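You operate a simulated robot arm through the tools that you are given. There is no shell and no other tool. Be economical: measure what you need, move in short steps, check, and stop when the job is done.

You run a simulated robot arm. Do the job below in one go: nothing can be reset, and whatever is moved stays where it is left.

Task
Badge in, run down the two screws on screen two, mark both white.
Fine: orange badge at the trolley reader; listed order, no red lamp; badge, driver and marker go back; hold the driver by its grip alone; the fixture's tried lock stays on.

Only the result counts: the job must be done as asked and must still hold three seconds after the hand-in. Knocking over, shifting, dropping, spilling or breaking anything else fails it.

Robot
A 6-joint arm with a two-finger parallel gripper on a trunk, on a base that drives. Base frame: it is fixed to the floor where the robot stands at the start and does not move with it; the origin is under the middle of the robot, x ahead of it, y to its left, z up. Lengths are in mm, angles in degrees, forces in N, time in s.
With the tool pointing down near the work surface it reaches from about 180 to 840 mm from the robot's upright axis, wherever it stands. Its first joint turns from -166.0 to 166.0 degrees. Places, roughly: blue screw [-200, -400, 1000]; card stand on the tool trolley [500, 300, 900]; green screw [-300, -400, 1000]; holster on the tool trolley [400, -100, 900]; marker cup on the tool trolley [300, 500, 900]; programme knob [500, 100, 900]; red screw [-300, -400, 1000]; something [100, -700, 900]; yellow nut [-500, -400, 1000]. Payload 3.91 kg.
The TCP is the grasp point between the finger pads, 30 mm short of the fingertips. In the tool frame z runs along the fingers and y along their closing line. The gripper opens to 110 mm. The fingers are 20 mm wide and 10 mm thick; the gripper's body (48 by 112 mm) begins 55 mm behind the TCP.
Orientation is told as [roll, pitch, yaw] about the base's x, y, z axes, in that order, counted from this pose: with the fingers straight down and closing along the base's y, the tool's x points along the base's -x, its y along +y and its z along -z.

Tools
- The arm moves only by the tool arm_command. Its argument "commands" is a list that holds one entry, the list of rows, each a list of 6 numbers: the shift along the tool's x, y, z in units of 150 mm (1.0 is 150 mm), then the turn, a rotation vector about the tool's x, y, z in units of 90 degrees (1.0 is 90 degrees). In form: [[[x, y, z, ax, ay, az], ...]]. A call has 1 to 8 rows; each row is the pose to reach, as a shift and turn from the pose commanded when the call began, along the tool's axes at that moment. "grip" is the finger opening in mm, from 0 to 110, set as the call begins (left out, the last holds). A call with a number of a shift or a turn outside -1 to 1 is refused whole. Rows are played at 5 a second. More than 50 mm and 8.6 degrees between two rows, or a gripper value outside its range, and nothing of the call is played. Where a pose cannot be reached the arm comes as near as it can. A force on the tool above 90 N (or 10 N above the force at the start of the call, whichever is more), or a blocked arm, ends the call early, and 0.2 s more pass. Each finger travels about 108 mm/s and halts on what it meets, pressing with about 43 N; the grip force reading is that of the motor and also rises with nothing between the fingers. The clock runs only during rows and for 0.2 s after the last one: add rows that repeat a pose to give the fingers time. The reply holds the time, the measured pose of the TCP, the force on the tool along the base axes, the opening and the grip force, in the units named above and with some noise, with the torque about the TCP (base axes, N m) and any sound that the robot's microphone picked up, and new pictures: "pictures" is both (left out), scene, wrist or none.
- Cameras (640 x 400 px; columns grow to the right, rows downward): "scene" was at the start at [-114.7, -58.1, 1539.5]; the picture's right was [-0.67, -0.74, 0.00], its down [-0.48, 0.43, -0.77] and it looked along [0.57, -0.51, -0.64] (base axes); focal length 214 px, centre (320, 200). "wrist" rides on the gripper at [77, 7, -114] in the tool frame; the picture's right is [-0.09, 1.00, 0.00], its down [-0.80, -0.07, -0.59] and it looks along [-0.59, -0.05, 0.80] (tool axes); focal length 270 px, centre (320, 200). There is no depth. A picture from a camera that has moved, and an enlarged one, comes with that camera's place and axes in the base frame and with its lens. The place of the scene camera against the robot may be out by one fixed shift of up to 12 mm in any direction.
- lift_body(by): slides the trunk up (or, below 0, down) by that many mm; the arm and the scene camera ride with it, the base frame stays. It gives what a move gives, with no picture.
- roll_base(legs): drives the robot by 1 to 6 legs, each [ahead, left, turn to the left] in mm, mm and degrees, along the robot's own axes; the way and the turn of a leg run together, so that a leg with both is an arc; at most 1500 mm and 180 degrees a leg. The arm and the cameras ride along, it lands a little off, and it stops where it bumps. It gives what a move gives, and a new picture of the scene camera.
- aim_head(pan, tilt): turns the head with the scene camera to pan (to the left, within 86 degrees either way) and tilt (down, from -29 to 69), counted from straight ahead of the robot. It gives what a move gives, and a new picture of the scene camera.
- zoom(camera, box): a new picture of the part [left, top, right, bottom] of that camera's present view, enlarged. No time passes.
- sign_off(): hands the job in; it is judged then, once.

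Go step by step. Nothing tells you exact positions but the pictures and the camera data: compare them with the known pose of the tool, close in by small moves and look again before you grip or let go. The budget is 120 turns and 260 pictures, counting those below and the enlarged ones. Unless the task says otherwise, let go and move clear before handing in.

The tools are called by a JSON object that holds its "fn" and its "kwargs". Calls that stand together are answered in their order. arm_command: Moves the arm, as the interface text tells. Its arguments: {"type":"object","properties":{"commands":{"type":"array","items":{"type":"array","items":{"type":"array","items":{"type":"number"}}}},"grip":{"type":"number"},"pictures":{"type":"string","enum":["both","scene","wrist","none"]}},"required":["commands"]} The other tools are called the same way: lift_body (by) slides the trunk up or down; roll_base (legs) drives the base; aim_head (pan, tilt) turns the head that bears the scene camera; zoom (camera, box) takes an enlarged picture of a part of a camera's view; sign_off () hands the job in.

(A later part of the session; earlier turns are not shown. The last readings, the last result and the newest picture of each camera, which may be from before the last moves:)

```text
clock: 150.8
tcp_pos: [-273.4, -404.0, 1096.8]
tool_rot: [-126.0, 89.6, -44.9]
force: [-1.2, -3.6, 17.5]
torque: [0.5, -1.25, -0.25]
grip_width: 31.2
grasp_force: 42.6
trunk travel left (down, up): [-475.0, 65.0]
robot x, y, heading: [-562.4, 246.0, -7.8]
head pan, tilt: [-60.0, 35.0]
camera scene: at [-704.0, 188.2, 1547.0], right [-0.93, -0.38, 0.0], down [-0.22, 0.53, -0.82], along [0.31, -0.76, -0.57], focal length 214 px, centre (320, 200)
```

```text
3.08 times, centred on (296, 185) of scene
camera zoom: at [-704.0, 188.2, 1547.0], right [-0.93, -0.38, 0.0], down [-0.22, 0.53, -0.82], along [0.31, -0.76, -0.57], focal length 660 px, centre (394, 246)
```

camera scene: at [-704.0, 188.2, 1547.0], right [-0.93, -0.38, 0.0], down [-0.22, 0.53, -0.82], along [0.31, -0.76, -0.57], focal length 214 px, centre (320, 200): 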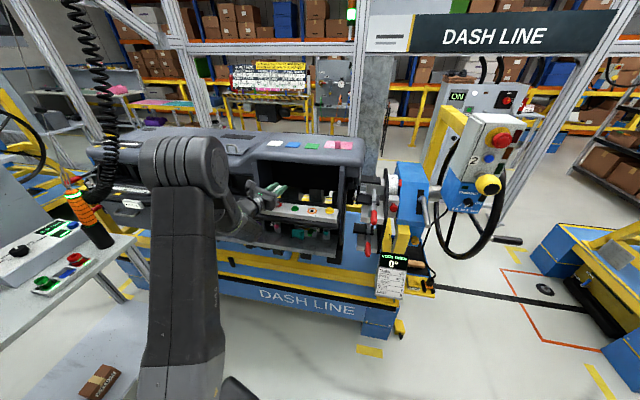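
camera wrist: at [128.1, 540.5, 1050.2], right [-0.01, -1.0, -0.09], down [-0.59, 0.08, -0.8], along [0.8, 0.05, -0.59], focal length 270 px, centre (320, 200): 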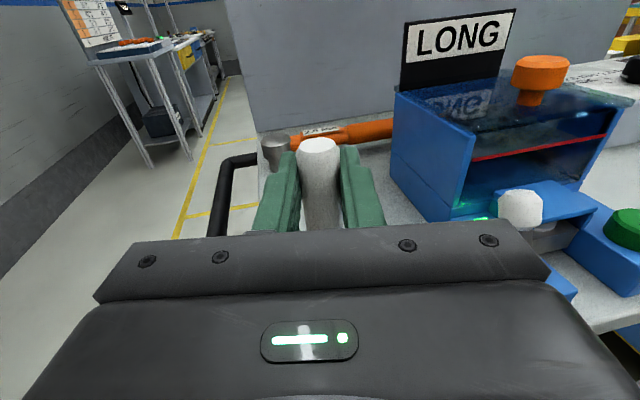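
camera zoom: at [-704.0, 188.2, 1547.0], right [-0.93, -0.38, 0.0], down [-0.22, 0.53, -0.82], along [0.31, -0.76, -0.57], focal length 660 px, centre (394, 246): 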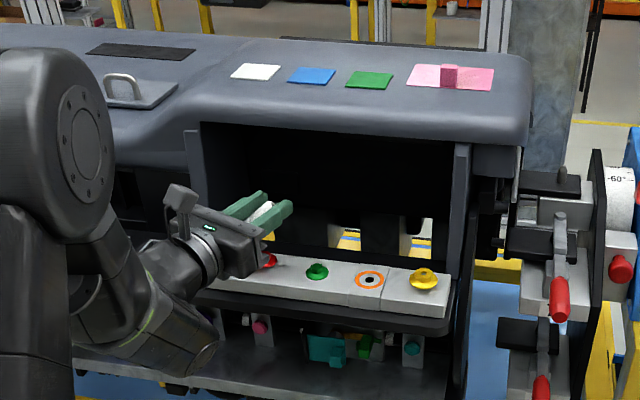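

My raise was refused (one step too long), yet the base drove on, because I had batched the two. The low marker ran into the strip area and got tilted in the fingers. I look closely before doing anything else.

{"fn": "zoom", "kwargs": {"camera": "wrist", "box": [0, 0, 640, 400]}}

{"fn": "zoom", "kwargs": {"camera": "scene", "box": [255, 165, 335, 225]}}

```text
1.00 times, centred on (320, 200) of wrist (not enlarged: the box is as wide or as high as the picture)
camera zoom: at [-261.8, -289.4, 1173.2], right [-0.98, 0.15, -0.09], down [0.17, 0.57, -0.8], along [-0.07, -0.81, -0.59], focal length 270 px, centre (320, 200)
```

zoom: 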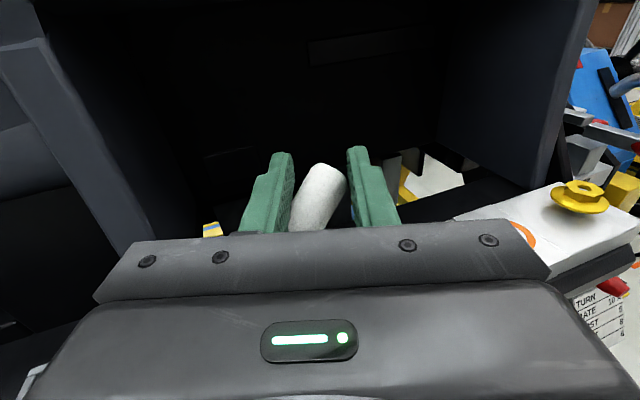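

```text
6.67 times, centred on (295, 195) of scene
camera zoom: at [-704.0, 188.2, 1547.0], right [-0.93, -0.38, 0.0], down [-0.22, 0.53, -0.82], along [0.31, -0.76, -0.57], focal length 1430 px, centre (487, 233)
```

zoom: 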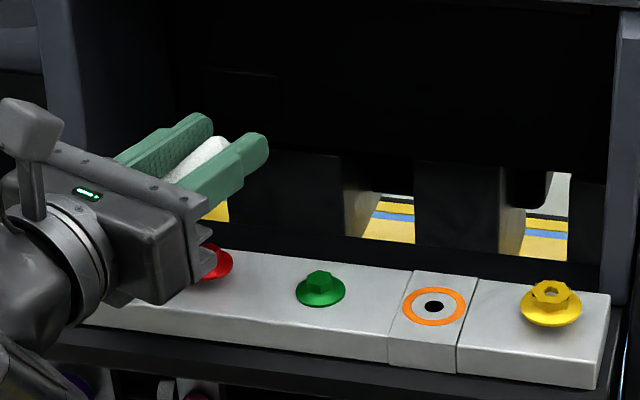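

Still wedged between the pads, tilted. I raise straight up gently and see how it settles.

{"fn": "arm_command", "kwargs": {"commands": [[[0.05, 0, 0, 0, 0, 0], [0.1, 0, 0, 0, 0, 0], [0.15, 0, 0, 0, 0, 0], [0.2, 0, 0, 0, 0, 0], [0.25, 0, 0, 0, 0, 0]]], "pictures": "wrist"}}

{"fn": "zoom", "kwargs": {"camera": "scene", "box": [240, 150, 336, 225]}}

```text
clock: 152.0
tcp_pos: [-271.6, -405.7, 1132.5]
tool_rot: [-101.0, 89.8, -19.9]
force: [-0.1, 0.9, -0.8]
torque: [-0.03, 0.04, 0.0]
grip_width: 21.3
grasp_force: 42.7
trunk travel left (down, up): [-475.0, 65.0]
robot x, y, heading: [-560.7, 244.0, -7.6]
head pan, tilt: [-60.0, 35.0]
camera wrist: at [-261.2, -290.3, 1209.1], right [-0.98, 0.15, -0.09], down [0.16, 0.58, -0.8], along [-0.07, -0.8, -0.59], focal length 270 px, centre (320, 200)
```

wrist: 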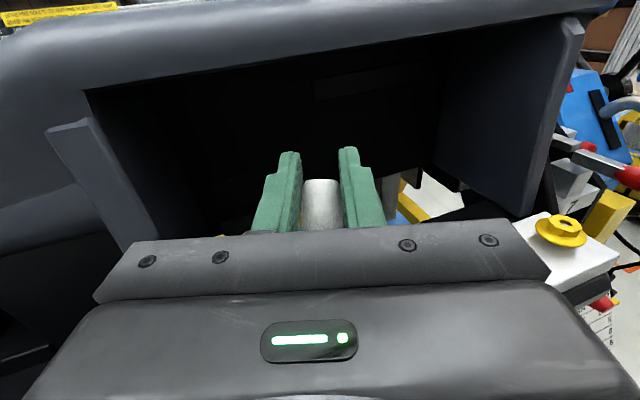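

```text
5.33 times, centred on (288, 188) of scene
camera zoom: at [-702.8, 187.1, 1547.0], right [-0.93, -0.38, 0.0], down [-0.22, 0.53, -0.82], along [0.31, -0.76, -0.57], focal length 1144 px, centre (491, 267)
```

zoom: 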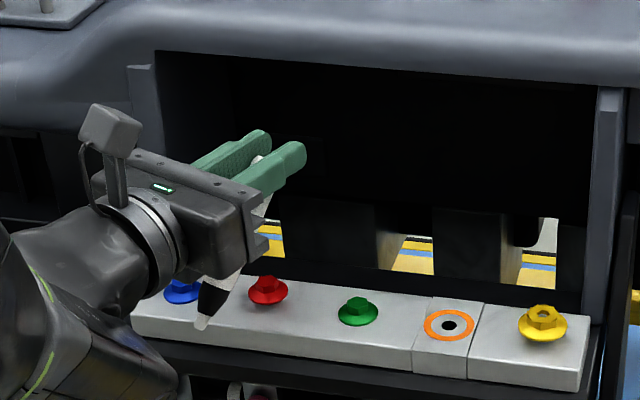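

The marker is still held (21.3 mm), but now tilted ~36° with its tip 67 mm back toward the hand and 91 mm below the TCP; the strip shows no damage. I can mark with it tilted. Raising 30 mm and moving sideways toward green.

{"fn": "arm_command", "kwargs": {"commands": [[[0.1, 0, 0, 0, 0, 0], [0.2, 0, 0, 0, 0, 0], [0.2, 0.25, 0, 0, 0, 0], [0.2, 0.506, 0, 0, 0, 0]]], "pictures": "none"}}

{"fn": "zoom", "kwargs": {"camera": "scene", "box": [240, 140, 352, 225]}}

{"fn": "zoom", "kwargs": {"camera": "scene", "box": [255, 180, 335, 225]}}

```text
clock: 153.0
tcp_pos: [-347.3, -394.6, 1160.3]
tool_rot: [-110.3, 89.8, -29.3]
force: [0.8, -0.2, -0.1]
torque: [0.03, 0.02, -0.01]
grip_width: 21.1
grasp_force: 43.2
trunk travel left (down, up): [-475.0, 65.0]
robot x, y, heading: [-559.9, 253.1, -7.7]
head pan, tilt: [-60.0, 35.0]
```

```text
4.71 times, centred on (296, 182) of scene
camera zoom: at [-703.5, 187.1, 1546.9], right [-0.93, -0.38, 0.0], down [-0.22, 0.53, -0.82], along [0.31, -0.76, -0.57], focal length 1009 px, centre (433, 282)
```

zoom: 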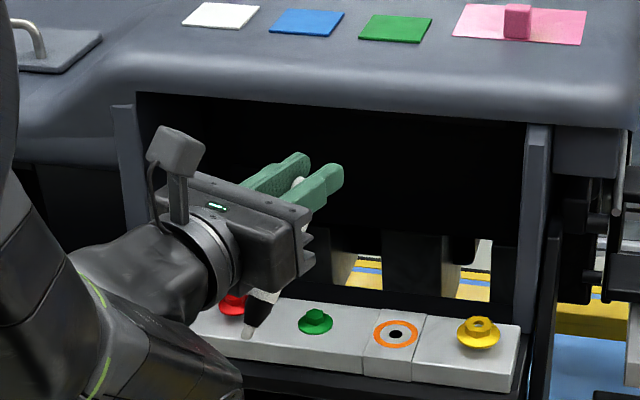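

```text
8.00 times, centred on (295, 202) of scene
camera zoom: at [-703.5, 187.1, 1546.9], right [-0.93, -0.38, 0.0], down [-0.22, 0.53, -0.82], along [0.31, -0.76, -0.57], focal length 1716 px, centre (520, 180)
```

zoom: 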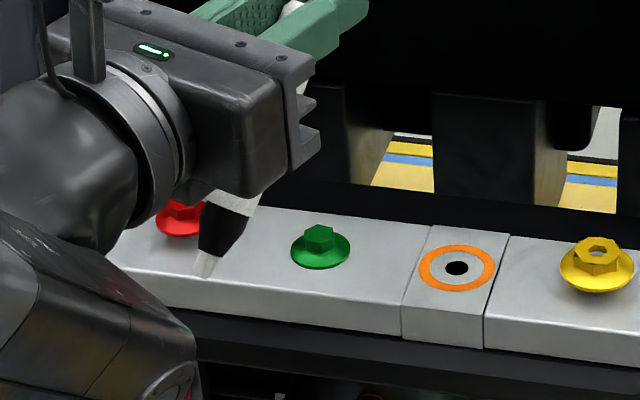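

Tip now at about (−337, −329, 1068). Moving in so it hangs above the green head.

{"fn": "arm_command", "kwargs": {"commands": [[[0, 0.001, 0.27, 0, 0, 0], [0, 0.003, 0.547, 0, 0, 0], [-0.06, 0.003, 0.547, 0, 0, 0]]], "pictures": "none"}}

{"fn": "zoom", "kwargs": {"camera": "scene", "box": [240, 140, 352, 225]}}

{"fn": "zoom", "kwargs": {"camera": "scene", "box": [270, 190, 318, 220]}}

```text
clock: 153.8
tcp_pos: [-360.1, -474.4, 1152.2]
tool_rot: [-113.1, 89.7, -32.1]
force: [-0.3, 0.8, -0.8]
torque: [0.0, -0.01, 0.02]
grip_width: 20.7
grasp_force: 43.0
trunk travel left (down, up): [-475.0, 65.0]
robot x, y, heading: [-561.4, 248.3, -7.6]
head pan, tilt: [-60.0, 35.0]
```

```text
4.71 times, centred on (296, 182) of scene
camera zoom: at [-702.7, 187.0, 1547.0], right [-0.93, -0.38, 0.0], down [-0.22, 0.53, -0.82], along [0.31, -0.76, -0.57], focal length 1009 px, centre (433, 282)
```

zoom: 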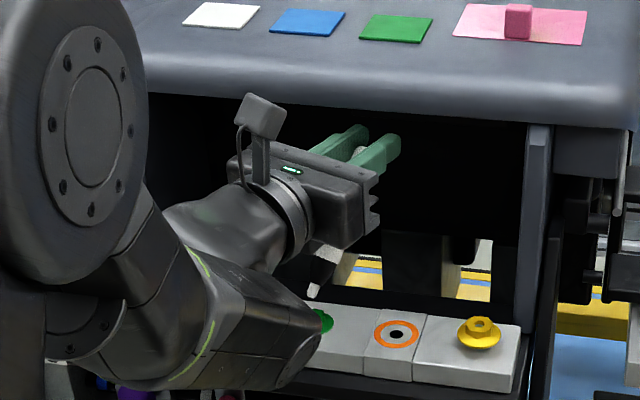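

```text
13.33 times, centred on (294, 205) of scene
camera zoom: at [-702.7, 187.0, 1547.0], right [-0.93, -0.38, 0.0], down [-0.22, 0.53, -0.82], along [0.31, -0.76, -0.57], focal length 2860 px, centre (667, 133)
```

zoom: 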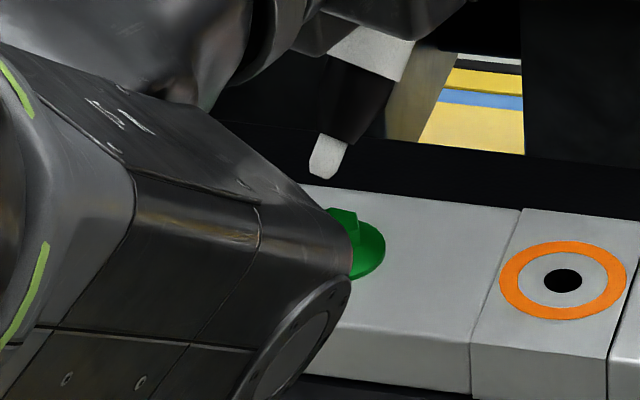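

The tip hangs above green; the wrist passes just in front of the deck. Lowering in small steps.

{"fn": "arm_command", "kwargs": {"commands": [[[-0.04, 0.007, 0, 0, 0, 0], [-0.08, 0.007, 0, 0, 0, 0], [-0.08, 0.007, 0, 0, 0, 0]]], "pictures": "none"}}

{"fn": "zoom", "kwargs": {"camera": "scene", "box": [270, 190, 318, 220]}}

{"fn": "aim_head", "kwargs": {"pan": -86, "tilt": 35}}

{"fn": "zoom", "kwargs": {"camera": "scene", "box": [130, 150, 258, 230]}}

```text
clock: 154.6
tcp_pos: [-361.9, -473.7, 1138.9]
tool_rot: [-110.0, 89.8, -28.8]
force: [-1.2, -0.1, 0.2]
torque: [-0.02, 0.03, 0.0]
grip_width: 21.1
grasp_force: 42.8
trunk travel left (down, up): [-475.0, 65.0]
robot x, y, heading: [-564.0, 245.6, -7.8]
head pan, tilt: [-60.0, 35.0]
```

```text
13.33 times, centred on (294, 205) of scene
camera zoom: at [-702.8, 186.9, 1547.0], right [-0.93, -0.38, 0.0], down [-0.22, 0.53, -0.82], along [0.31, -0.76, -0.57], focal length 2860 px, centre (667, 133)
```

zoom: 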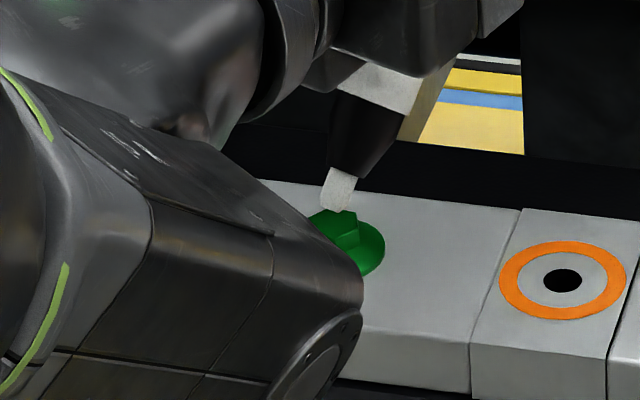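

```text
clock: 155.5
tcp_pos: [-361.0, -474.3, 1141.3]
tool_rot: [-112.5, 89.8, -31.3]
force: [0.1, 1.0, -0.2]
torque: [-0.01, 0.02, -0.02]
grip_width: 21.1
grasp_force: 42.9
trunk travel left (down, up): [-475.0, 65.0]
robot x, y, heading: [-560.6, 247.3, -7.6]
head pan, tilt: [-85.9, 35.0]
camera scene: at [-741.7, 180.5, 1547.0], right [-1.0, 0.06, 0.0], down [0.04, 0.57, -0.82], along [-0.05, -0.82, -0.57], focal length 214 px, centre (320, 200)
```

scene: 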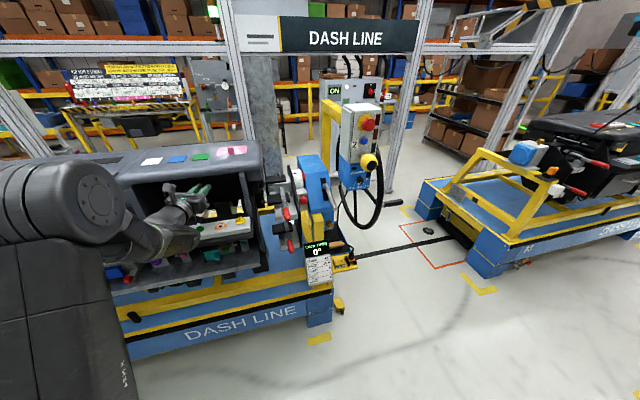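

```text
5.00 times, centred on (194, 190) of scene
camera zoom: at [-741.7, 180.5, 1547.0], right [-1.0, 0.06, 0.0], down [0.04, 0.57, -0.82], along [-0.05, -0.82, -0.57], focal length 1072 px, centre (950, 250)
```

zoom: 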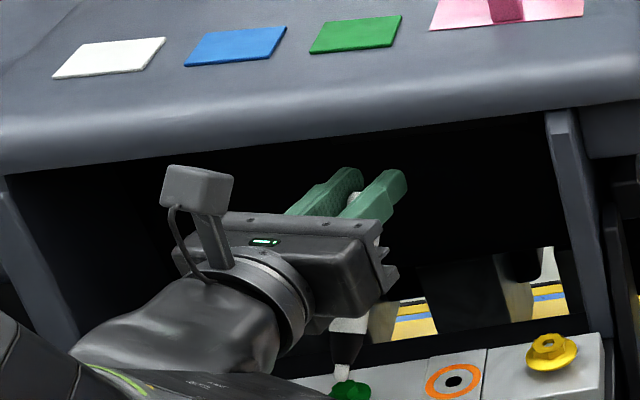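

The tip now overlaps the hex top in view, no contact felt yet. Lowering 4 mm more.

{"fn": "arm_command", "kwargs": {"commands": [[[-0.013, 0, 0, 0, 0, 0], [-0.027, 0, 0, 0, 0, 0], [-0.027, 0, 0, 0, 0, 0]]], "pictures": "none"}}

{"fn": "aim_head", "kwargs": {"pan": -65, "tilt": 35}}

{"fn": "zoom", "kwargs": {"camera": "scene", "box": [240, 185, 304, 225]}}

```text
clock: 156.3
tcp_pos: [-359.7, -474.5, 1137.1]
tool_rot: [-109.7, 89.8, -28.6]
force: [-0.4, 0.4, 0.0]
torque: [-0.03, 0.0, 0.01]
grip_width: 21.2
grasp_force: 42.5
trunk travel left (down, up): [-475.0, 65.0]
robot x, y, heading: [-554.7, 247.4, -7.8]
head pan, tilt: [-85.9, 35.0]
```

```text
clock: 157.1
tcp_pos: [-359.8, -475.4, 1137.4]
tool_rot: [-111.5, 89.8, -30.3]
force: [0.5, 0.0, -1.1]
torque: [-0.01, 0.04, -0.04]
grip_width: 20.6
grasp_force: 43.8
trunk travel left (down, up): [-475.0, 65.0]
robot x, y, heading: [-559.3, 244.5, -7.5]
head pan, tilt: [-65.0, 35.0]
camera scene: at [-710.1, 184.3, 1547.0], right [-0.95, -0.3, 0.0], down [-0.17, 0.55, -0.82], along [0.24, -0.78, -0.57], focal length 214 px, centre (320, 200)
```

scene: 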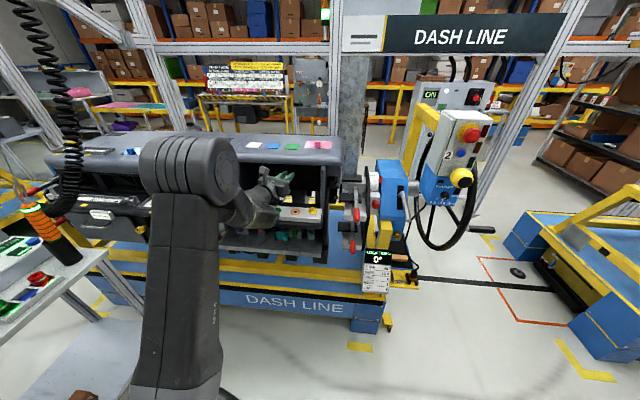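

```text
10.00 times, centred on (272, 205) of scene
camera zoom: at [-710.1, 184.3, 1547.0], right [-0.95, -0.3, 0.0], down [-0.17, 0.55, -0.82], along [0.24, -0.78, -0.57], focal length 2145 px, centre (800, 150)
```

zoom: 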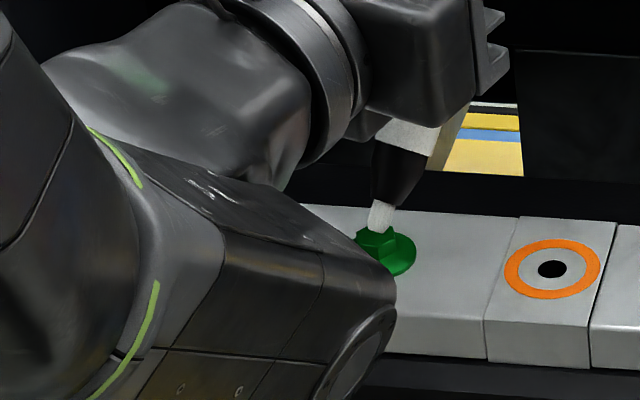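

Tip is right over the hex face. Another 3 mm.

{"fn": "arm_command", "kwargs": {"commands": [[[-0.01, 0, 0, 0, 0, 0], [-0.02, 0, 0, 0, 0, 0], [-0.02, 0, 0, 0, 0, 0]]], "pictures": "none"}}

{"fn": "zoom", "kwargs": {"camera": "scene", "box": [256, 190, 304, 220]}}

```text
clock: 157.9
tcp_pos: [-360.0, -473.5, 1134.1]
tool_rot: [-110.3, 89.9, -29.2]
force: [-0.2, 0.9, -0.5]
torque: [-0.02, -0.02, -0.02]
grip_width: 20.8
grasp_force: 42.8
trunk travel left (down, up): [-475.0, 65.0]
robot x, y, heading: [-557.3, 244.3, -7.5]
head pan, tilt: [-65.0, 35.0]
```

```text
13.33 times, centred on (280, 205) of scene
camera zoom: at [-710.0, 184.3, 1547.0], right [-0.95, -0.3, 0.0], down [-0.17, 0.55, -0.82], along [0.24, -0.78, -0.57], focal length 2860 px, centre (853, 133)
```

zoom: 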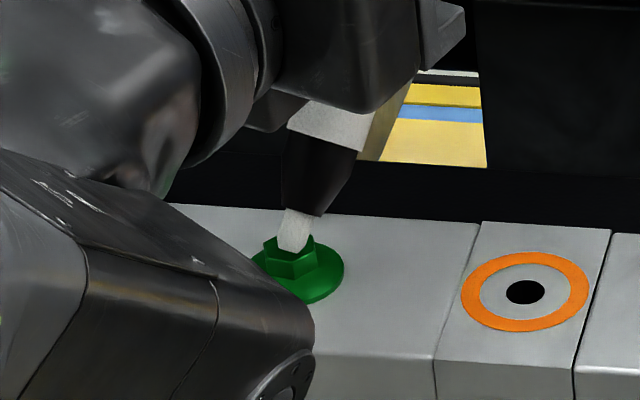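

Very near; lowering 2 mm more, watching force.

{"fn": "arm_command", "kwargs": {"commands": [[[-0.013, 0, 0, 0, 0, 0], [-0.013, 0, 0, 0, 0, 0], [-0.02, 0, 0, 0, 0, 0], [-0.02, 0, 0, 0, 0, 0]]], "pictures": "none"}}

{"fn": "zoom", "kwargs": {"camera": "scene", "box": [256, 190, 304, 220]}}

```text
clock: 158.9
tcp_pos: [-360.8, -473.4, 1132.2]
tool_rot: [-132.0, 89.6, -50.9]
force: [0.1, -2.6, 10.3]
torque: [0.44, -0.2, -0.13]
grip_width: 20.9
grasp_force: 42.6
trunk travel left (down, up): [-475.0, 65.0]
robot x, y, heading: [-557.5, 250.2, -7.5]
head pan, tilt: [-65.0, 35.0]
```

```text
13.33 times, centred on (280, 205) of scene
camera zoom: at [-710.2, 185.0, 1547.1], right [-0.95, -0.3, 0.0], down [-0.17, 0.55, -0.82], along [0.24, -0.78, -0.57], focal length 2860 px, centre (853, 133)
```

zoom: 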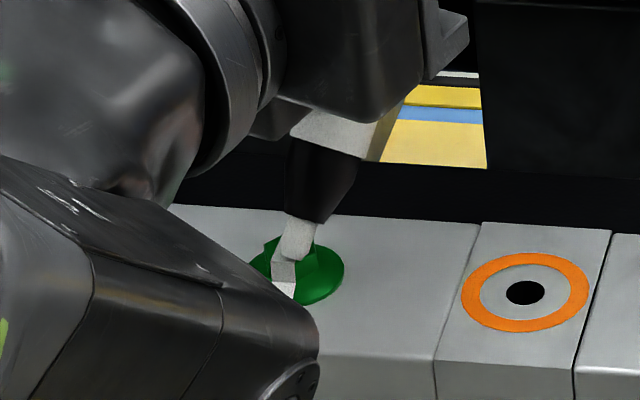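

A white witness mark now runs across the green screw. Lifting and moving over to blue.

{"fn": "arm_command", "kwargs": {"commands": [[[0.1, 0, 0, 0, 0, 0], [0.2, 0, 0, 0, 0, 0], [0.2, -0.2, -0.315, 0, 0, 0], [0.2, -0.5, -0.315, 0, 0, 0], [0.2, -0.7, -0.315, 0, 0, 0], [0.2, -0.877, -0.315, 0, 0, 0]]], "pictures": "none"}}

{"fn": "zoom", "kwargs": {"camera": "scene", "box": [200, 150, 312, 230]}}

{"fn": "zoom", "kwargs": {"camera": "scene", "box": [216, 180, 280, 220]}}

```text
refused: row 3 steps farther than a row can; nothing moved
```

```text
5.00 times, centred on (256, 190) of scene
camera zoom: at [-710.2, 185.0, 1547.1], right [-0.95, -0.3, 0.0], down [-0.17, 0.55, -0.82], along [0.24, -0.78, -0.57], focal length 1072 px, centre (640, 250)
```

zoom: 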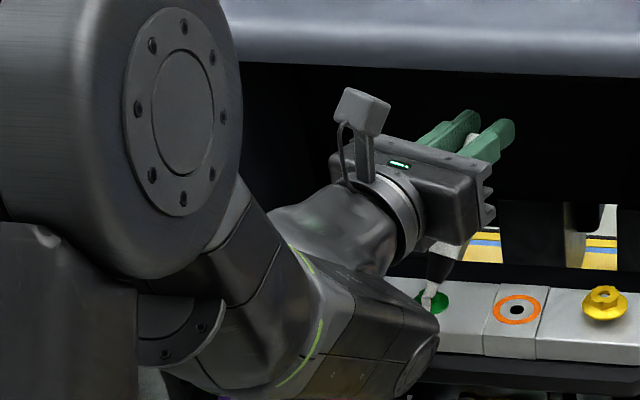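

```text
10.00 times, centred on (248, 200) of scene
camera zoom: at [-710.2, 185.0, 1547.1], right [-0.95, -0.3, 0.0], down [-0.17, 0.55, -0.82], along [0.24, -0.78, -0.57], focal length 2145 px, centre (1040, 200)
```

zoom: 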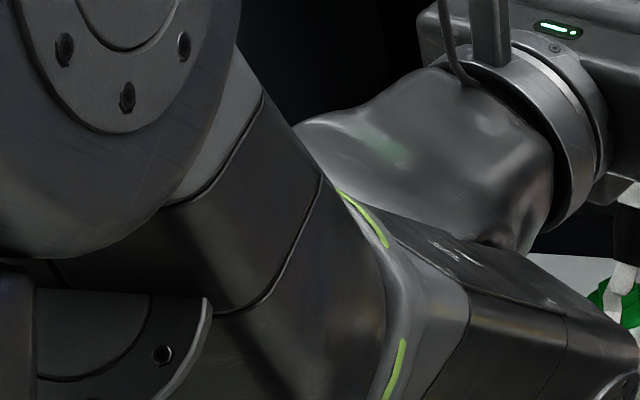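

A step was too long again (nothing moved). Re-issuing with shorter steps.

{"fn": "arm_command", "kwargs": {"commands": [[[0.1, 0, 0, 0, 0, 0], [0.2, 0, 0, 0, 0, 0], [0.2, 0, -0.2, 0, 0, 0], [0.2, -0.2, -0.315, 0, 0, 0], [0.2, -0.4, -0.315, 0, 0, 0], [0.2, -0.6, -0.315, 0, 0, 0], [0.2, -0.877, -0.315, 0, 0, 0]]], "pictures": "none"}}

{"fn": "zoom", "kwargs": {"camera": "scene", "box": [190, 150, 318, 230]}}

{"fn": "zoom", "kwargs": {"camera": "scene", "box": [256, 190, 304, 220]}}

```text
clock: 160.5
tcp_pos: [-222.6, -446.5, 1161.1]
tool_rot: [-104.2, 89.9, -23.0]
force: [0.8, 0.0, -0.1]
torque: [0.02, 0.0, 0.01]
grip_width: 21.1
grasp_force: 43.0
trunk travel left (down, up): [-475.0, 65.0]
robot x, y, heading: [-562.7, 244.9, -7.8]
head pan, tilt: [-65.0, 35.0]
```

```text
5.00 times, centred on (254, 190) of scene
camera zoom: at [-709.2, 184.2, 1547.1], right [-0.95, -0.3, 0.0], down [-0.17, 0.55, -0.82], along [0.24, -0.78, -0.57], focal length 1072 px, centre (650, 250)
```

zoom: 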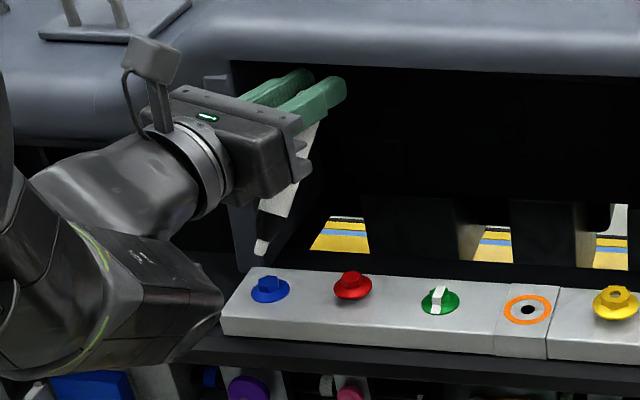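

```text
13.33 times, centred on (280, 205) of scene
camera zoom: at [-709.2, 184.2, 1547.1], right [-0.95, -0.3, 0.0], down [-0.17, 0.55, -0.82], along [0.24, -0.78, -0.57], focal length 2860 px, centre (853, 133)
```

zoom: 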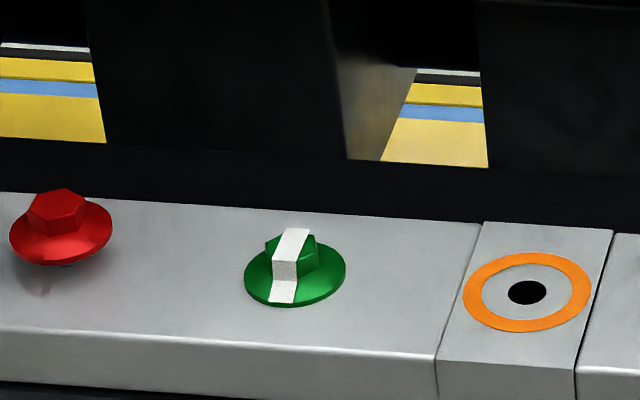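

Green has a clean white mark; red is untouched. The marker tip lines up with blue. Lowering.

{"fn": "arm_command", "kwargs": {"commands": [[[-0.08, 0, 0, 0, 0, 0], [-0.16, 0, 0, 0, 0, 0], [-0.16, 0, 0, 0, 0, 0]]], "pictures": "none"}}

{"fn": "zoom", "kwargs": {"camera": "scene", "box": [220, 190, 268, 220]}}

```text
clock: 161.3
tcp_pos: [-222.2, -445.5, 1136.0]
tool_rot: [-113.0, 89.8, -31.9]
force: [0.1, 0.4, -0.1]
torque: [0.0, 0.08, 0.0]
grip_width: 20.9
grasp_force: 42.8
trunk travel left (down, up): [-475.0, 65.0]
robot x, y, heading: [-555.8, 243.8, -7.6]
head pan, tilt: [-65.0, 35.0]
```

```text
13.33 times, centred on (244, 205) of scene
camera zoom: at [-710.0, 184.4, 1547.0], right [-0.95, -0.3, 0.0], down [-0.17, 0.55, -0.82], along [0.24, -0.78, -0.57], focal length 2860 px, centre (1333, 133)
```

zoom: 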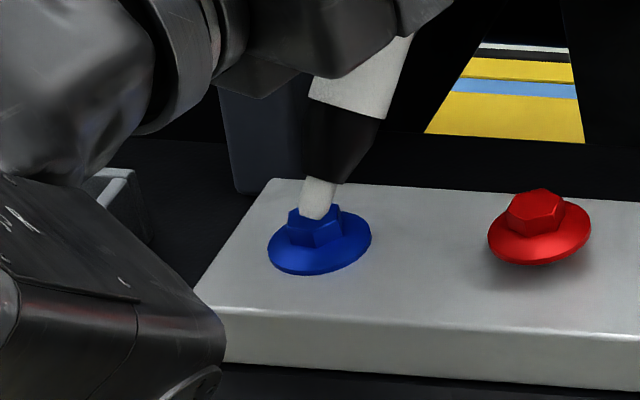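

Tip sits over the hex centre. Touching down.

{"fn": "arm_command", "kwargs": {"commands": [[[-0.013, 0, 0, 0, 0, 0], [-0.02, 0, 0, 0, 0, 0], [-0.027, 0, 0, 0, 0, 0], [-0.033, 0, 0, 0, 0, 0], [-0.033, 0, 0, 0, 0, 0]]], "pictures": "none"}}

{"fn": "zoom", "kwargs": {"camera": "scene", "box": [220, 190, 268, 220]}}

```text
clock: 162.5
tcp_pos: [-222.6, -448.1, 1132.7]
tool_rot: [-113.3, 89.8, -32.1]
force: [0.7, -0.6, -1.0]
torque: [-0.02, 0.04, -0.01]
grip_width: 20.8
grasp_force: 42.8
trunk travel left (down, up): [-475.0, 65.0]
robot x, y, heading: [-557.7, 247.9, -7.5]
head pan, tilt: [-65.0, 35.0]
```

```text
13.33 times, centred on (244, 205) of scene
camera zoom: at [-709.9, 184.3, 1547.0], right [-0.95, -0.3, 0.0], down [-0.17, 0.55, -0.82], along [0.24, -0.78, -0.57], focal length 2860 px, centre (1333, 133)
```

zoom: 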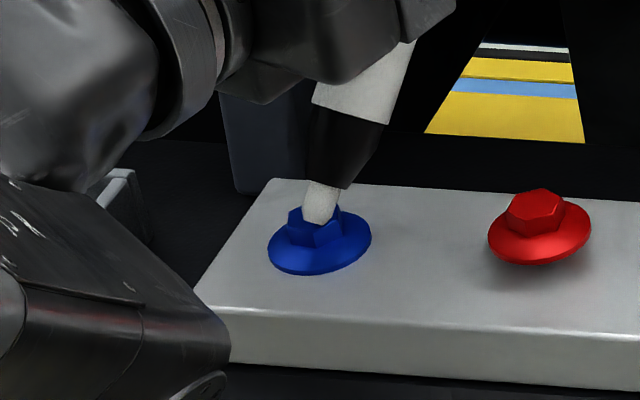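

Not quite touching yet; 2–3 mm more.

{"fn": "arm_command", "kwargs": {"commands": [[[-0.007, 0, 0, 0, 0, 0], [-0.013, 0, 0, 0, 0, 0], [-0.02, 0, 0, 0, 0, 0], [-0.02, 0, 0, 0, 0, 0]]], "pictures": "none"}}

{"fn": "zoom", "kwargs": {"camera": "scene", "box": [220, 190, 268, 220]}}

```text
clock: 163.5
tcp_pos: [-223.8, -448.2, 1131.3]
tool_rot: [-128.3, 89.7, -47.1]
force: [1.5, -2.1, 11.0]
torque: [0.6, -0.19, -0.09]
grip_width: 20.9
grasp_force: 43.4
trunk travel left (down, up): [-475.0, 65.0]
robot x, y, heading: [-560.5, 247.1, -7.8]
head pan, tilt: [-65.0, 35.0]
```

```text
13.33 times, centred on (244, 205) of scene
camera zoom: at [-710.4, 185.2, 1547.1], right [-0.95, -0.3, 0.0], down [-0.17, 0.55, -0.82], along [0.24, -0.78, -0.57], focal length 2860 px, centre (1333, 133)
```

zoom: 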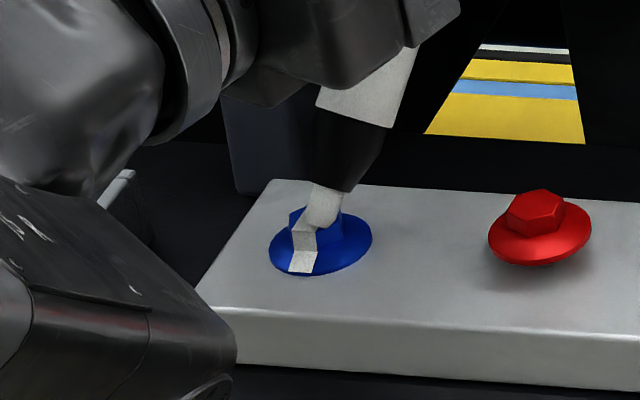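

Blue is marked too. Lifting, retracting and raising well clear; I verify before any base move this time.

{"fn": "arm_command", "kwargs": {"commands": [[[0.1, 0, 0, 0, 0, 0], [0.2, 0, 0, 0, 0, 0], [0.2, 0, -0.3, 0, 0, 0], [0.2, 0, -0.6, 0, 0, 0], [0.2, 0, -0.9, 0, 0, 0], [0.5, 0, -0.95, 0, 0, 0], [0.8, 0, -1, 0, 0, 0]]], "pictures": "none"}}

{"fn": "zoom", "kwargs": {"camera": "scene", "box": [180, 120, 324, 230]}}

```text
clock: 165.1
tcp_pos: [-201.0, -297.4, 1248.7]
tool_rot: [-110.3, 89.7, -29.0]
force: [0.2, 0.3, -1.0]
torque: [-0.01, 0.01, 0.03]
grip_width: 21.3
grasp_force: 43.2
trunk travel left (down, up): [-475.0, 65.0]
robot x, y, heading: [-557.6, 243.8, -7.6]
head pan, tilt: [-65.0, 35.0]
```

```text
3.64 times, centred on (252, 175) of scene
camera zoom: at [-710.4, 184.9, 1546.9], right [-0.95, -0.3, 0.0], down [-0.17, 0.55, -0.82], along [0.24, -0.78, -0.57], focal length 780 px, centre (567, 291)
```

zoom: 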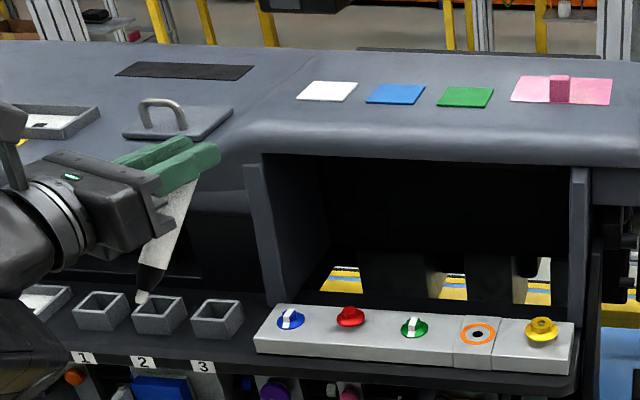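

Both marks are clean. The arm is verified clear at z 1249; now turn left 99° and shift to face the marker cup.

{"fn": "roll_base", "kwargs": {"legs": [[0, 0, 98.7], [-134, -184, 0]]}}

{"fn": "aim_head", "kwargs": {"pan": -50, "tilt": 38}}

{"fn": "zoom", "kwargs": {"camera": "scene", "box": [200, 100, 360, 230]}}

```text
clock: 171.1
tcp_pos: [100.5, 582.1, 1248.9]
tool_rot: [-105.4, 89.8, 76.6]
force: [0.5, 1.3, -0.6]
torque: [0.02, -0.02, 0.02]
grip_width: 20.9
grasp_force: 42.6
trunk travel left (down, up): [-475.0, 65.0]
robot x, y, heading: [-368.3, 128.1, 93.2]
head pan, tilt: [-65.0, 35.0]
camera scene: at [-288.0, -1.7, 1546.9], right [0.47, -0.88, 0.0], down [-0.51, -0.27, -0.82], along [0.72, 0.39, -0.57], focal length 214 px, centre (320, 200)
```

scene: 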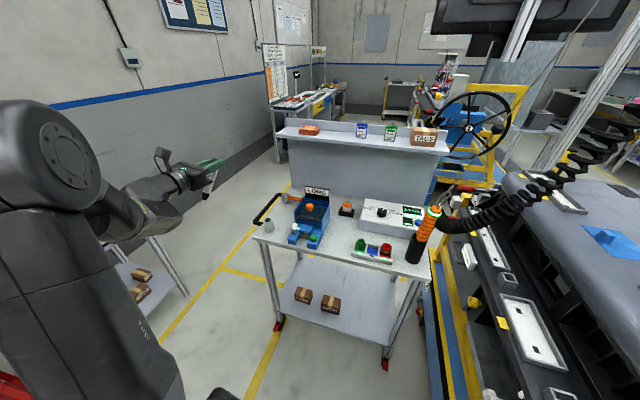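

```text
clock: 171.8
tcp_pos: [100.0, 581.9, 1247.0]
tool_rot: [-112.8, 89.8, 69.2]
force: [0.9, -0.2, 0.0]
torque: [-0.03, -0.03, -0.04]
grip_width: 21.0
grasp_force: 43.5
trunk travel left (down, up): [-475.0, 65.0]
robot x, y, heading: [-368.4, 128.9, 93.1]
head pan, tilt: [-50.0, 38.0]
camera scene: at [-303.2, 16.2, 1542.5], right [0.68, -0.73, 0.0], down [-0.45, -0.42, -0.79], along [0.58, 0.54, -0.62], focal length 214 px, centre (320, 200)
```

scene: 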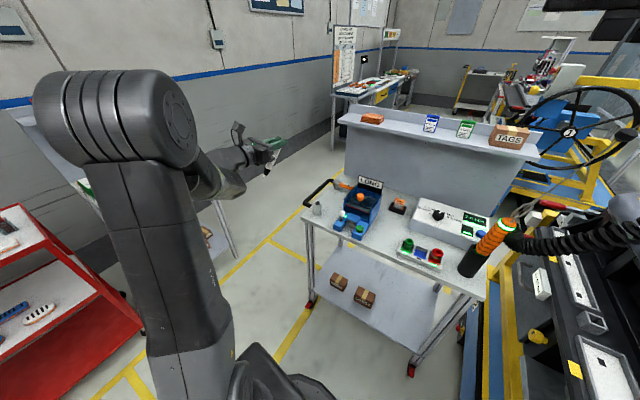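

```text
3.08 times, centred on (280, 165) of scene
camera zoom: at [-303.2, 16.2, 1542.5], right [0.68, -0.73, 0.0], down [-0.45, -0.42, -0.79], along [0.58, 0.54, -0.62], focal length 660 px, centre (443, 308)
```

zoom: 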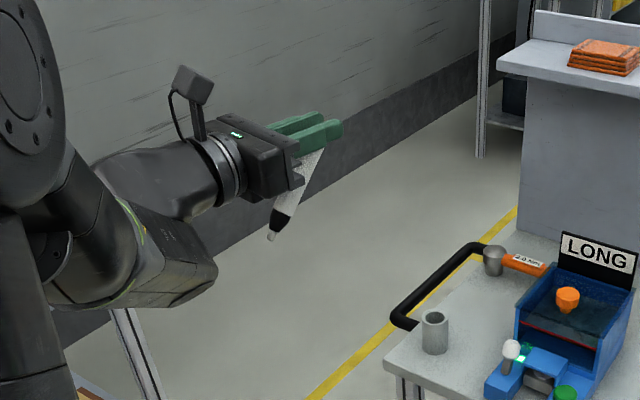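

Now pitch the hand nose-up 36° so the marker hangs vertical.

{"fn": "arm_command", "kwargs": {"commands": [[[0, 0, 0, 0, 0.08, 0], [0, 0, 0, 0, 0.16, 0], [0, 0, 0, 0, 0.24, 0], [0, 0, 0, 0, 0.32, 0], [0, 0, 0, 0, 0.4, 0]]], "pictures": "wrist"}}

{"fn": "zoom", "kwargs": {"camera": "scene", "box": [210, 100, 354, 230]}}

```text
clock: 173.0
tcp_pos: [98.7, 582.8, 1245.9]
tool_rot: [-179.6, 53.8, 2.4]
force: [0.3, 0.1, 0.0]
torque: [0.02, 0.05, -0.01]
grip_width: 21.0
grasp_force: 43.4
trunk travel left (down, up): [-475.0, 65.0]
robot x, y, heading: [-370.0, 125.3, 93.4]
head pan, tilt: [-50.0, 38.0]
camera wrist: at [-37.8, 571.4, 1241.4], right [0.09, -0.99, -0.07], down [-0.01, 0.07, -1.0], along [1.0, 0.09, 0.0], focal length 270 px, centre (320, 200)
```

wrist: 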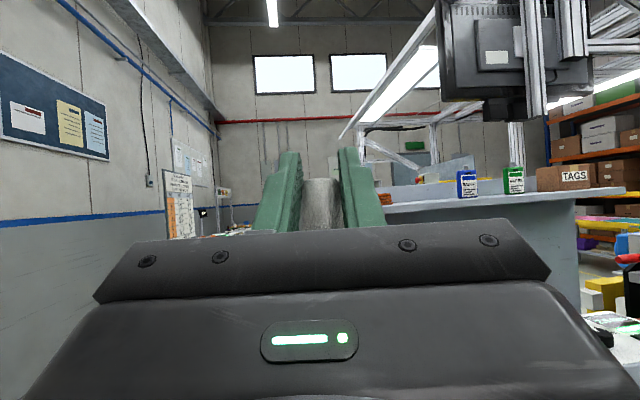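

```text
3.08 times, centred on (282, 165) of scene
camera zoom: at [-302.9, 16.4, 1542.5], right [0.68, -0.73, 0.0], down [-0.45, -0.42, -0.79], along [0.57, 0.54, -0.62], focal length 660 px, centre (437, 308)
```

zoom: 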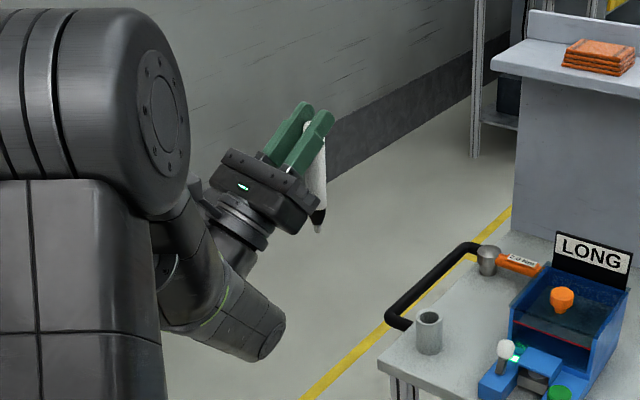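

{"fn": "zoom", "kwargs": {"camera": "scene", "box": [270, 130, 334, 190]}}

```text
6.67 times, centred on (302, 160) of scene
camera zoom: at [-302.9, 16.4, 1542.5], right [0.68, -0.73, 0.0], down [-0.45, -0.42, -0.79], along [0.57, 0.54, -0.62], focal length 1430 px, centre (440, 467)
```

zoom: 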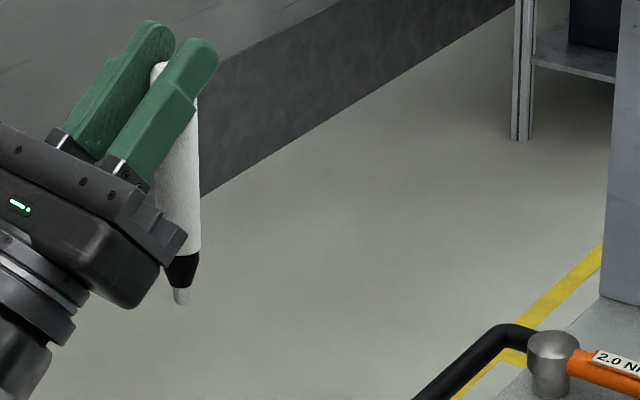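

Tip is still ~9 mm behind plumb (4.6°). I correct that and move toward the cup, still high.

{"fn": "arm_command", "kwargs": {"commands": [[[-0.177, 0.067, 0.074, 0, 0.013, 0], [-0.354, 0.134, 0.148, 0, 0.026, 0], [-0.532, 0.201, 0.221, 0, 0.039, 0], [-0.709, 0.268, 0.295, 0, 0.051, 0]]], "pictures": "none"}}

{"fn": "zoom", "kwargs": {"camera": "scene", "box": [250, 120, 346, 220]}}

```text
clock: 174.0
tcp_pos: [198.9, 546.8, 1184.6]
tool_rot: [-179.7, 49.3, 2.3]
force: [0.2, 1.0, -0.2]
torque: [-0.02, 0.01, -0.01]
grip_width: 20.8
grasp_force: 43.1
trunk travel left (down, up): [-475.0, 65.0]
robot x, y, heading: [-367.3, 127.1, 93.1]
head pan, tilt: [-50.0, 38.0]
```

```text
4.00 times, centred on (298, 170) of scene
camera zoom: at [-302.6, 16.3, 1542.4], right [0.68, -0.73, 0.0], down [-0.45, -0.42, -0.79], along [0.57, 0.54, -0.62], focal length 858 px, centre (408, 320)
```

zoom: 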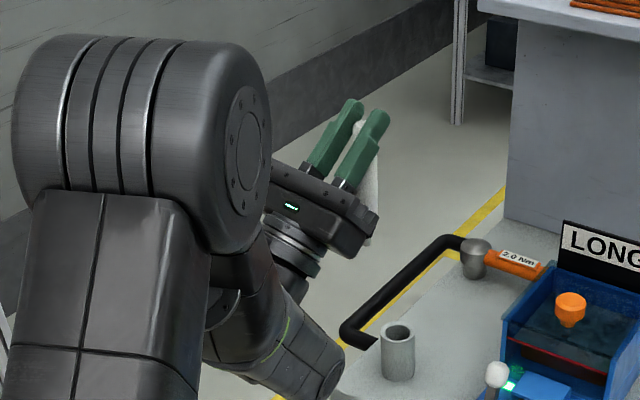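

The palm's corner hides the tip from here; panning the head further right moves the camera to a better angle.

{"fn": "aim_head", "kwargs": {"pan": -80, "tilt": 30}}

{"fn": "zoom", "kwargs": {"camera": "scene", "box": [90, 100, 218, 220]}}

```text
clock: 175.0
tcp_pos: [197.4, 547.8, 1185.2]
tool_rot: [-179.7, 49.3, 2.3]
force: [-0.3, 0.5, -1.2]
torque: [-0.01, 0.02, 0.03]
grip_width: 20.7
grasp_force: 42.7
trunk travel left (down, up): [-475.0, 65.0]
robot x, y, heading: [-369.7, 124.5, 93.2]
head pan, tilt: [-80.0, 30.0]
camera scene: at [-278.1, -22.2, 1554.8], right [0.23, -0.97, 0.0], down [-0.49, -0.11, -0.87], along [0.84, 0.2, -0.5], focal length 214 px, centre (320, 200)
```

scene: 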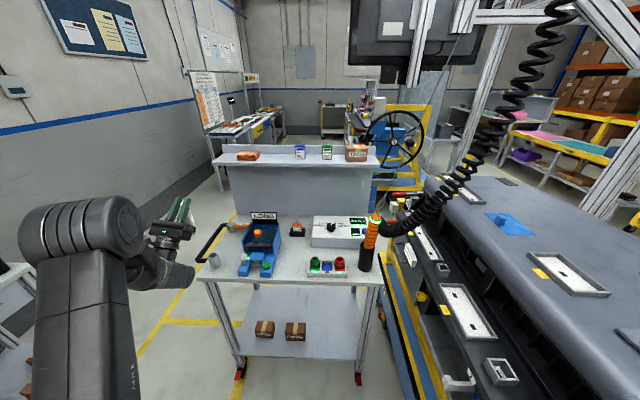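

```text
3.33 times, centred on (154, 160) of scene
camera zoom: at [-278.1, -22.2, 1554.8], right [0.23, -0.97, 0.0], down [-0.49, -0.11, -0.87], along [0.84, 0.2, -0.5], focal length 715 px, centre (873, 333)
```

zoom: 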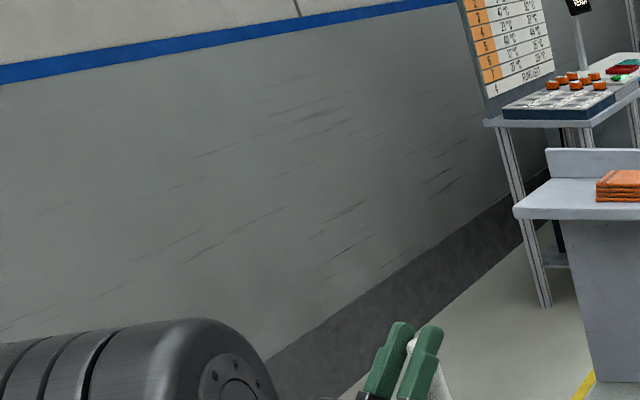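

{"fn": "arm_command", "kwargs": {"commands": [[[-0.19, 0.003, -0.067, 0, 0, 0], [-0.38, 0.006, -0.133, 0, 0, 0], [-0.57, 0.009, -0.2, 0, 0, 0], [-0.755, 0.012, -0.267, 0, 0, 0]]], "pictures": "none"}}

{"fn": "zoom", "kwargs": {"camera": "scene", "box": [170, 190, 250, 280]}}

```text
clock: 176.0
tcp_pos: [242.9, 547.4, 1073.6]
tool_rot: [-179.7, 49.3, 2.1]
force: [-0.6, -0.3, -0.7]
torque: [0.0, -0.01, -0.01]
grip_width: 20.8
grasp_force: 42.7
trunk travel left (down, up): [-475.0, 65.0]
robot x, y, heading: [-370.5, 127.6, 93.5]
head pan, tilt: [-80.0, 30.0]
```

```text
4.44 times, centred on (210, 235) of scene
camera zoom: at [-277.7, -22.0, 1554.8], right [0.23, -0.97, 0.0], down [-0.49, -0.11, -0.87], along [0.84, 0.2, -0.5], focal length 953 px, centre (809, 44)
```

zoom: 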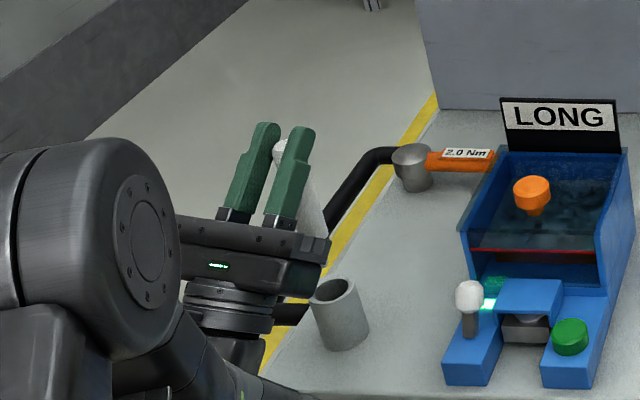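

The tip should be plumb under the TCP; the cup axis is about (240.5, 546). I nudge by 2 mm and lower 35 mm, using force as feedback.

{"fn": "arm_command", "kwargs": {"commands": [[[0.01, 0.008, -0.012, 0, 0, 0], [-0.06, 0.008, -0.073, 0, 0, 0], [-0.113, 0.008, -0.118, 0, 0, 0], [-0.166, 0.008, -0.164, 0, 0, 0]]], "pictures": "none"}}

{"fn": "zoom", "kwargs": {"camera": "scene", "box": [185, 210, 233, 270]}}

```text
clock: 177.0
tcp_pos: [241.7, 546.0, 1042.4]
tool_rot: [-179.7, 49.2, 2.4]
force: [0.2, -0.3, -1.1]
torque: [0.0, 0.02, -0.02]
grip_width: 20.6
grasp_force: 42.8
trunk travel left (down, up): [-475.0, 65.0]
robot x, y, heading: [-368.2, 126.0, 93.4]
head pan, tilt: [-80.0, 30.0]
```

```text
6.67 times, centred on (209, 240) of scene
camera zoom: at [-278.1, -22.2, 1554.8], right [0.23, -0.97, 0.0], down [-0.49, -0.11, -0.87], along [0.84, 0.2, -0.5], focal length 1430 px, centre (1060, -67)
```

zoom: 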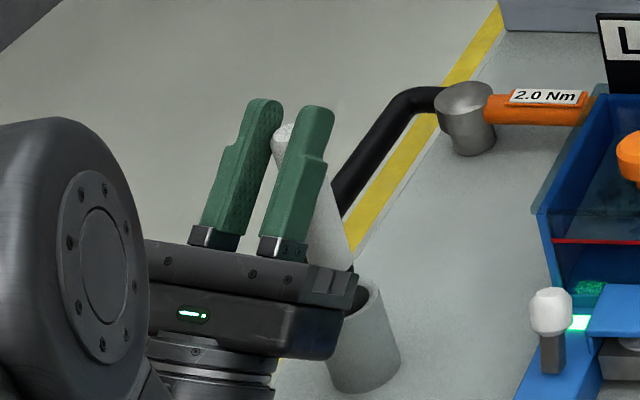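

In this view the marker's axis meets the cup mouth's centre. Continuing down with force checks.

{"fn": "arm_command", "kwargs": {"commands": [[[-0.04, 0, -0.035, 0, 0, 0], [-0.076, 0, -0.065, 0, 0, 0], [-0.1, 0, -0.087, 0, 0, 0], [-0.1, 0, -0.087, 0, 0, 0]]], "pictures": "none"}}

{"fn": "zoom", "kwargs": {"camera": "scene", "box": [185, 210, 233, 270]}}

```text
clock: 178.0
tcp_pos: [239.7, 544.7, 1020.6]
tool_rot: [-179.7, 49.3, 2.3]
force: [1.1, 0.8, 0.7]
torque: [-0.02, -0.02, 0.01]
grip_width: 20.9
grasp_force: 42.8
trunk travel left (down, up): [-475.0, 65.0]
robot x, y, heading: [-371.5, 128.1, 93.3]
head pan, tilt: [-80.0, 30.0]
```

```text
6.67 times, centred on (209, 240) of scene
camera zoom: at [-278.0, -22.2, 1554.8], right [0.23, -0.97, 0.0], down [-0.49, -0.11, -0.87], along [0.84, 0.2, -0.5], focal length 1430 px, centre (1060, -67)
```

zoom: 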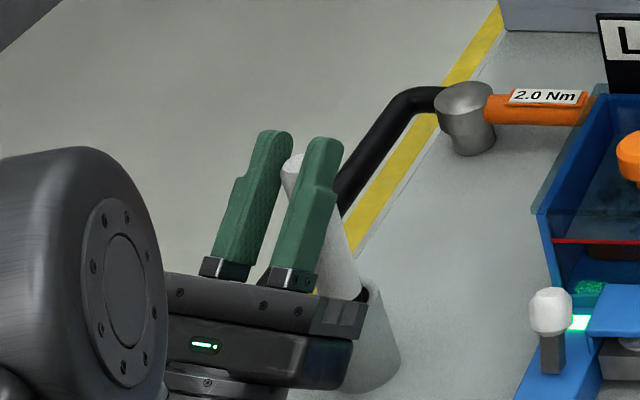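

Tip is inside the cup without contact forces. Lowering 18 mm more.

{"fn": "arm_command", "kwargs": {"commands": [[[-0.03, 0, -0.026, 0, 0, 0], [-0.06, 0, -0.052, 0, 0, 0], [-0.09, 0, -0.078, 0, 0, 0], [-0.09, 0, -0.078, 0, 0, 0]]], "pictures": "none"}}

{"fn": "zoom", "kwargs": {"camera": "scene", "box": [185, 210, 233, 270]}}

```text
clock: 179.0
tcp_pos: [241.0, 543.9, 1002.1]
tool_rot: [-179.7, 49.3, 2.3]
force: [-0.4, 1.3, -0.2]
torque: [0.04, -0.03, -0.03]
grip_width: 20.9
grasp_force: 43.2
trunk travel left (down, up): [-475.0, 65.0]
robot x, y, heading: [-366.5, 124.6, 93.1]
head pan, tilt: [-80.0, 30.0]
```

```text
6.67 times, centred on (209, 240) of scene
camera zoom: at [-278.0, -22.1, 1554.8], right [0.23, -0.97, 0.0], down [-0.49, -0.11, -0.87], along [0.84, 0.2, -0.5], focal length 1430 px, centre (1060, -67)
```

zoom: 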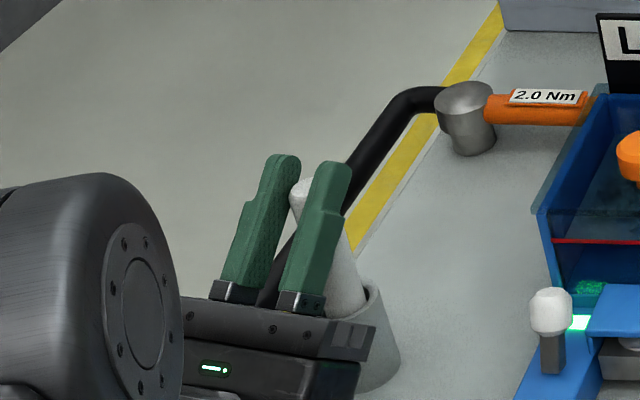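

It is going in cleanly. Last few mm.

{"fn": "arm_command", "kwargs": {"commands": [[[-0.02, 0, -0.017, 0, 0, 0], [-0.035, 0, -0.03, 0, 0, 0], [-0.045, 0, -0.039, 0, 0, 0], [-0.045, 0, -0.039, 0, 0, 0]]], "pictures": "none"}}

```text
clock: 180.0
tcp_pos: [242.2, 544.2, 993.1]
tool_rot: [-179.8, 49.4, 2.4]
force: [-0.9, 0.9, -0.2]
torque: [0.06, -0.01, 0.0]
grip_width: 20.7
grasp_force: 42.5
trunk travel left (down, up): [-475.0, 65.0]
robot x, y, heading: [-370.0, 126.1, 93.2]
head pan, tilt: [-80.0, 30.0]
```

{"fn": "arm_command", "kwargs": {"commands": [[[-0.01, 0, -0.009, 0, 0, 0], [-0.02, 0, -0.017, 0, 0, 0], [-0.02, 0, -0.017, 0, 0, 0]]], "pictures": "none"}}

{"fn": "zoom", "kwargs": {"camera": "scene", "box": [185, 210, 233, 270]}}

```text
clock: 180.8
tcp_pos: [240.4, 544.7, 989.6]
tool_rot: [-179.7, 49.3, 2.3]
force: [1.2, 1.5, 0.7]
torque: [0.12, -0.11, 0.02]
grip_width: 21.0
grasp_force: 42.3
trunk travel left (down, up): [-475.0, 65.0]
robot x, y, heading: [-369.4, 129.6, 93.1]
head pan, tilt: [-80.0, 30.0]
```

```text
6.67 times, centred on (209, 240) of scene
camera zoom: at [-277.9, -22.0, 1554.8], right [0.23, -0.97, 0.0], down [-0.49, -0.11, -0.87], along [0.84, 0.2, -0.5], focal length 1430 px, centre (1060, -67)
```

zoom: 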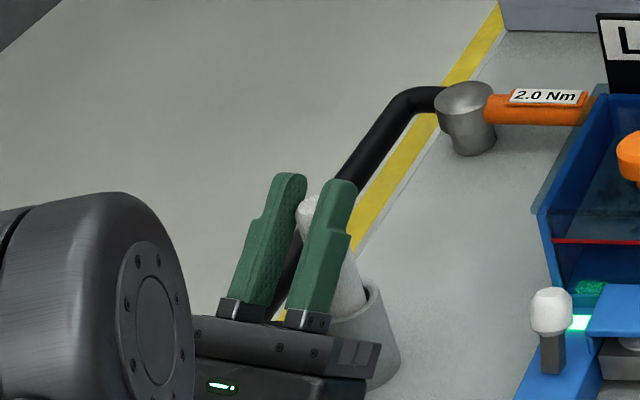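

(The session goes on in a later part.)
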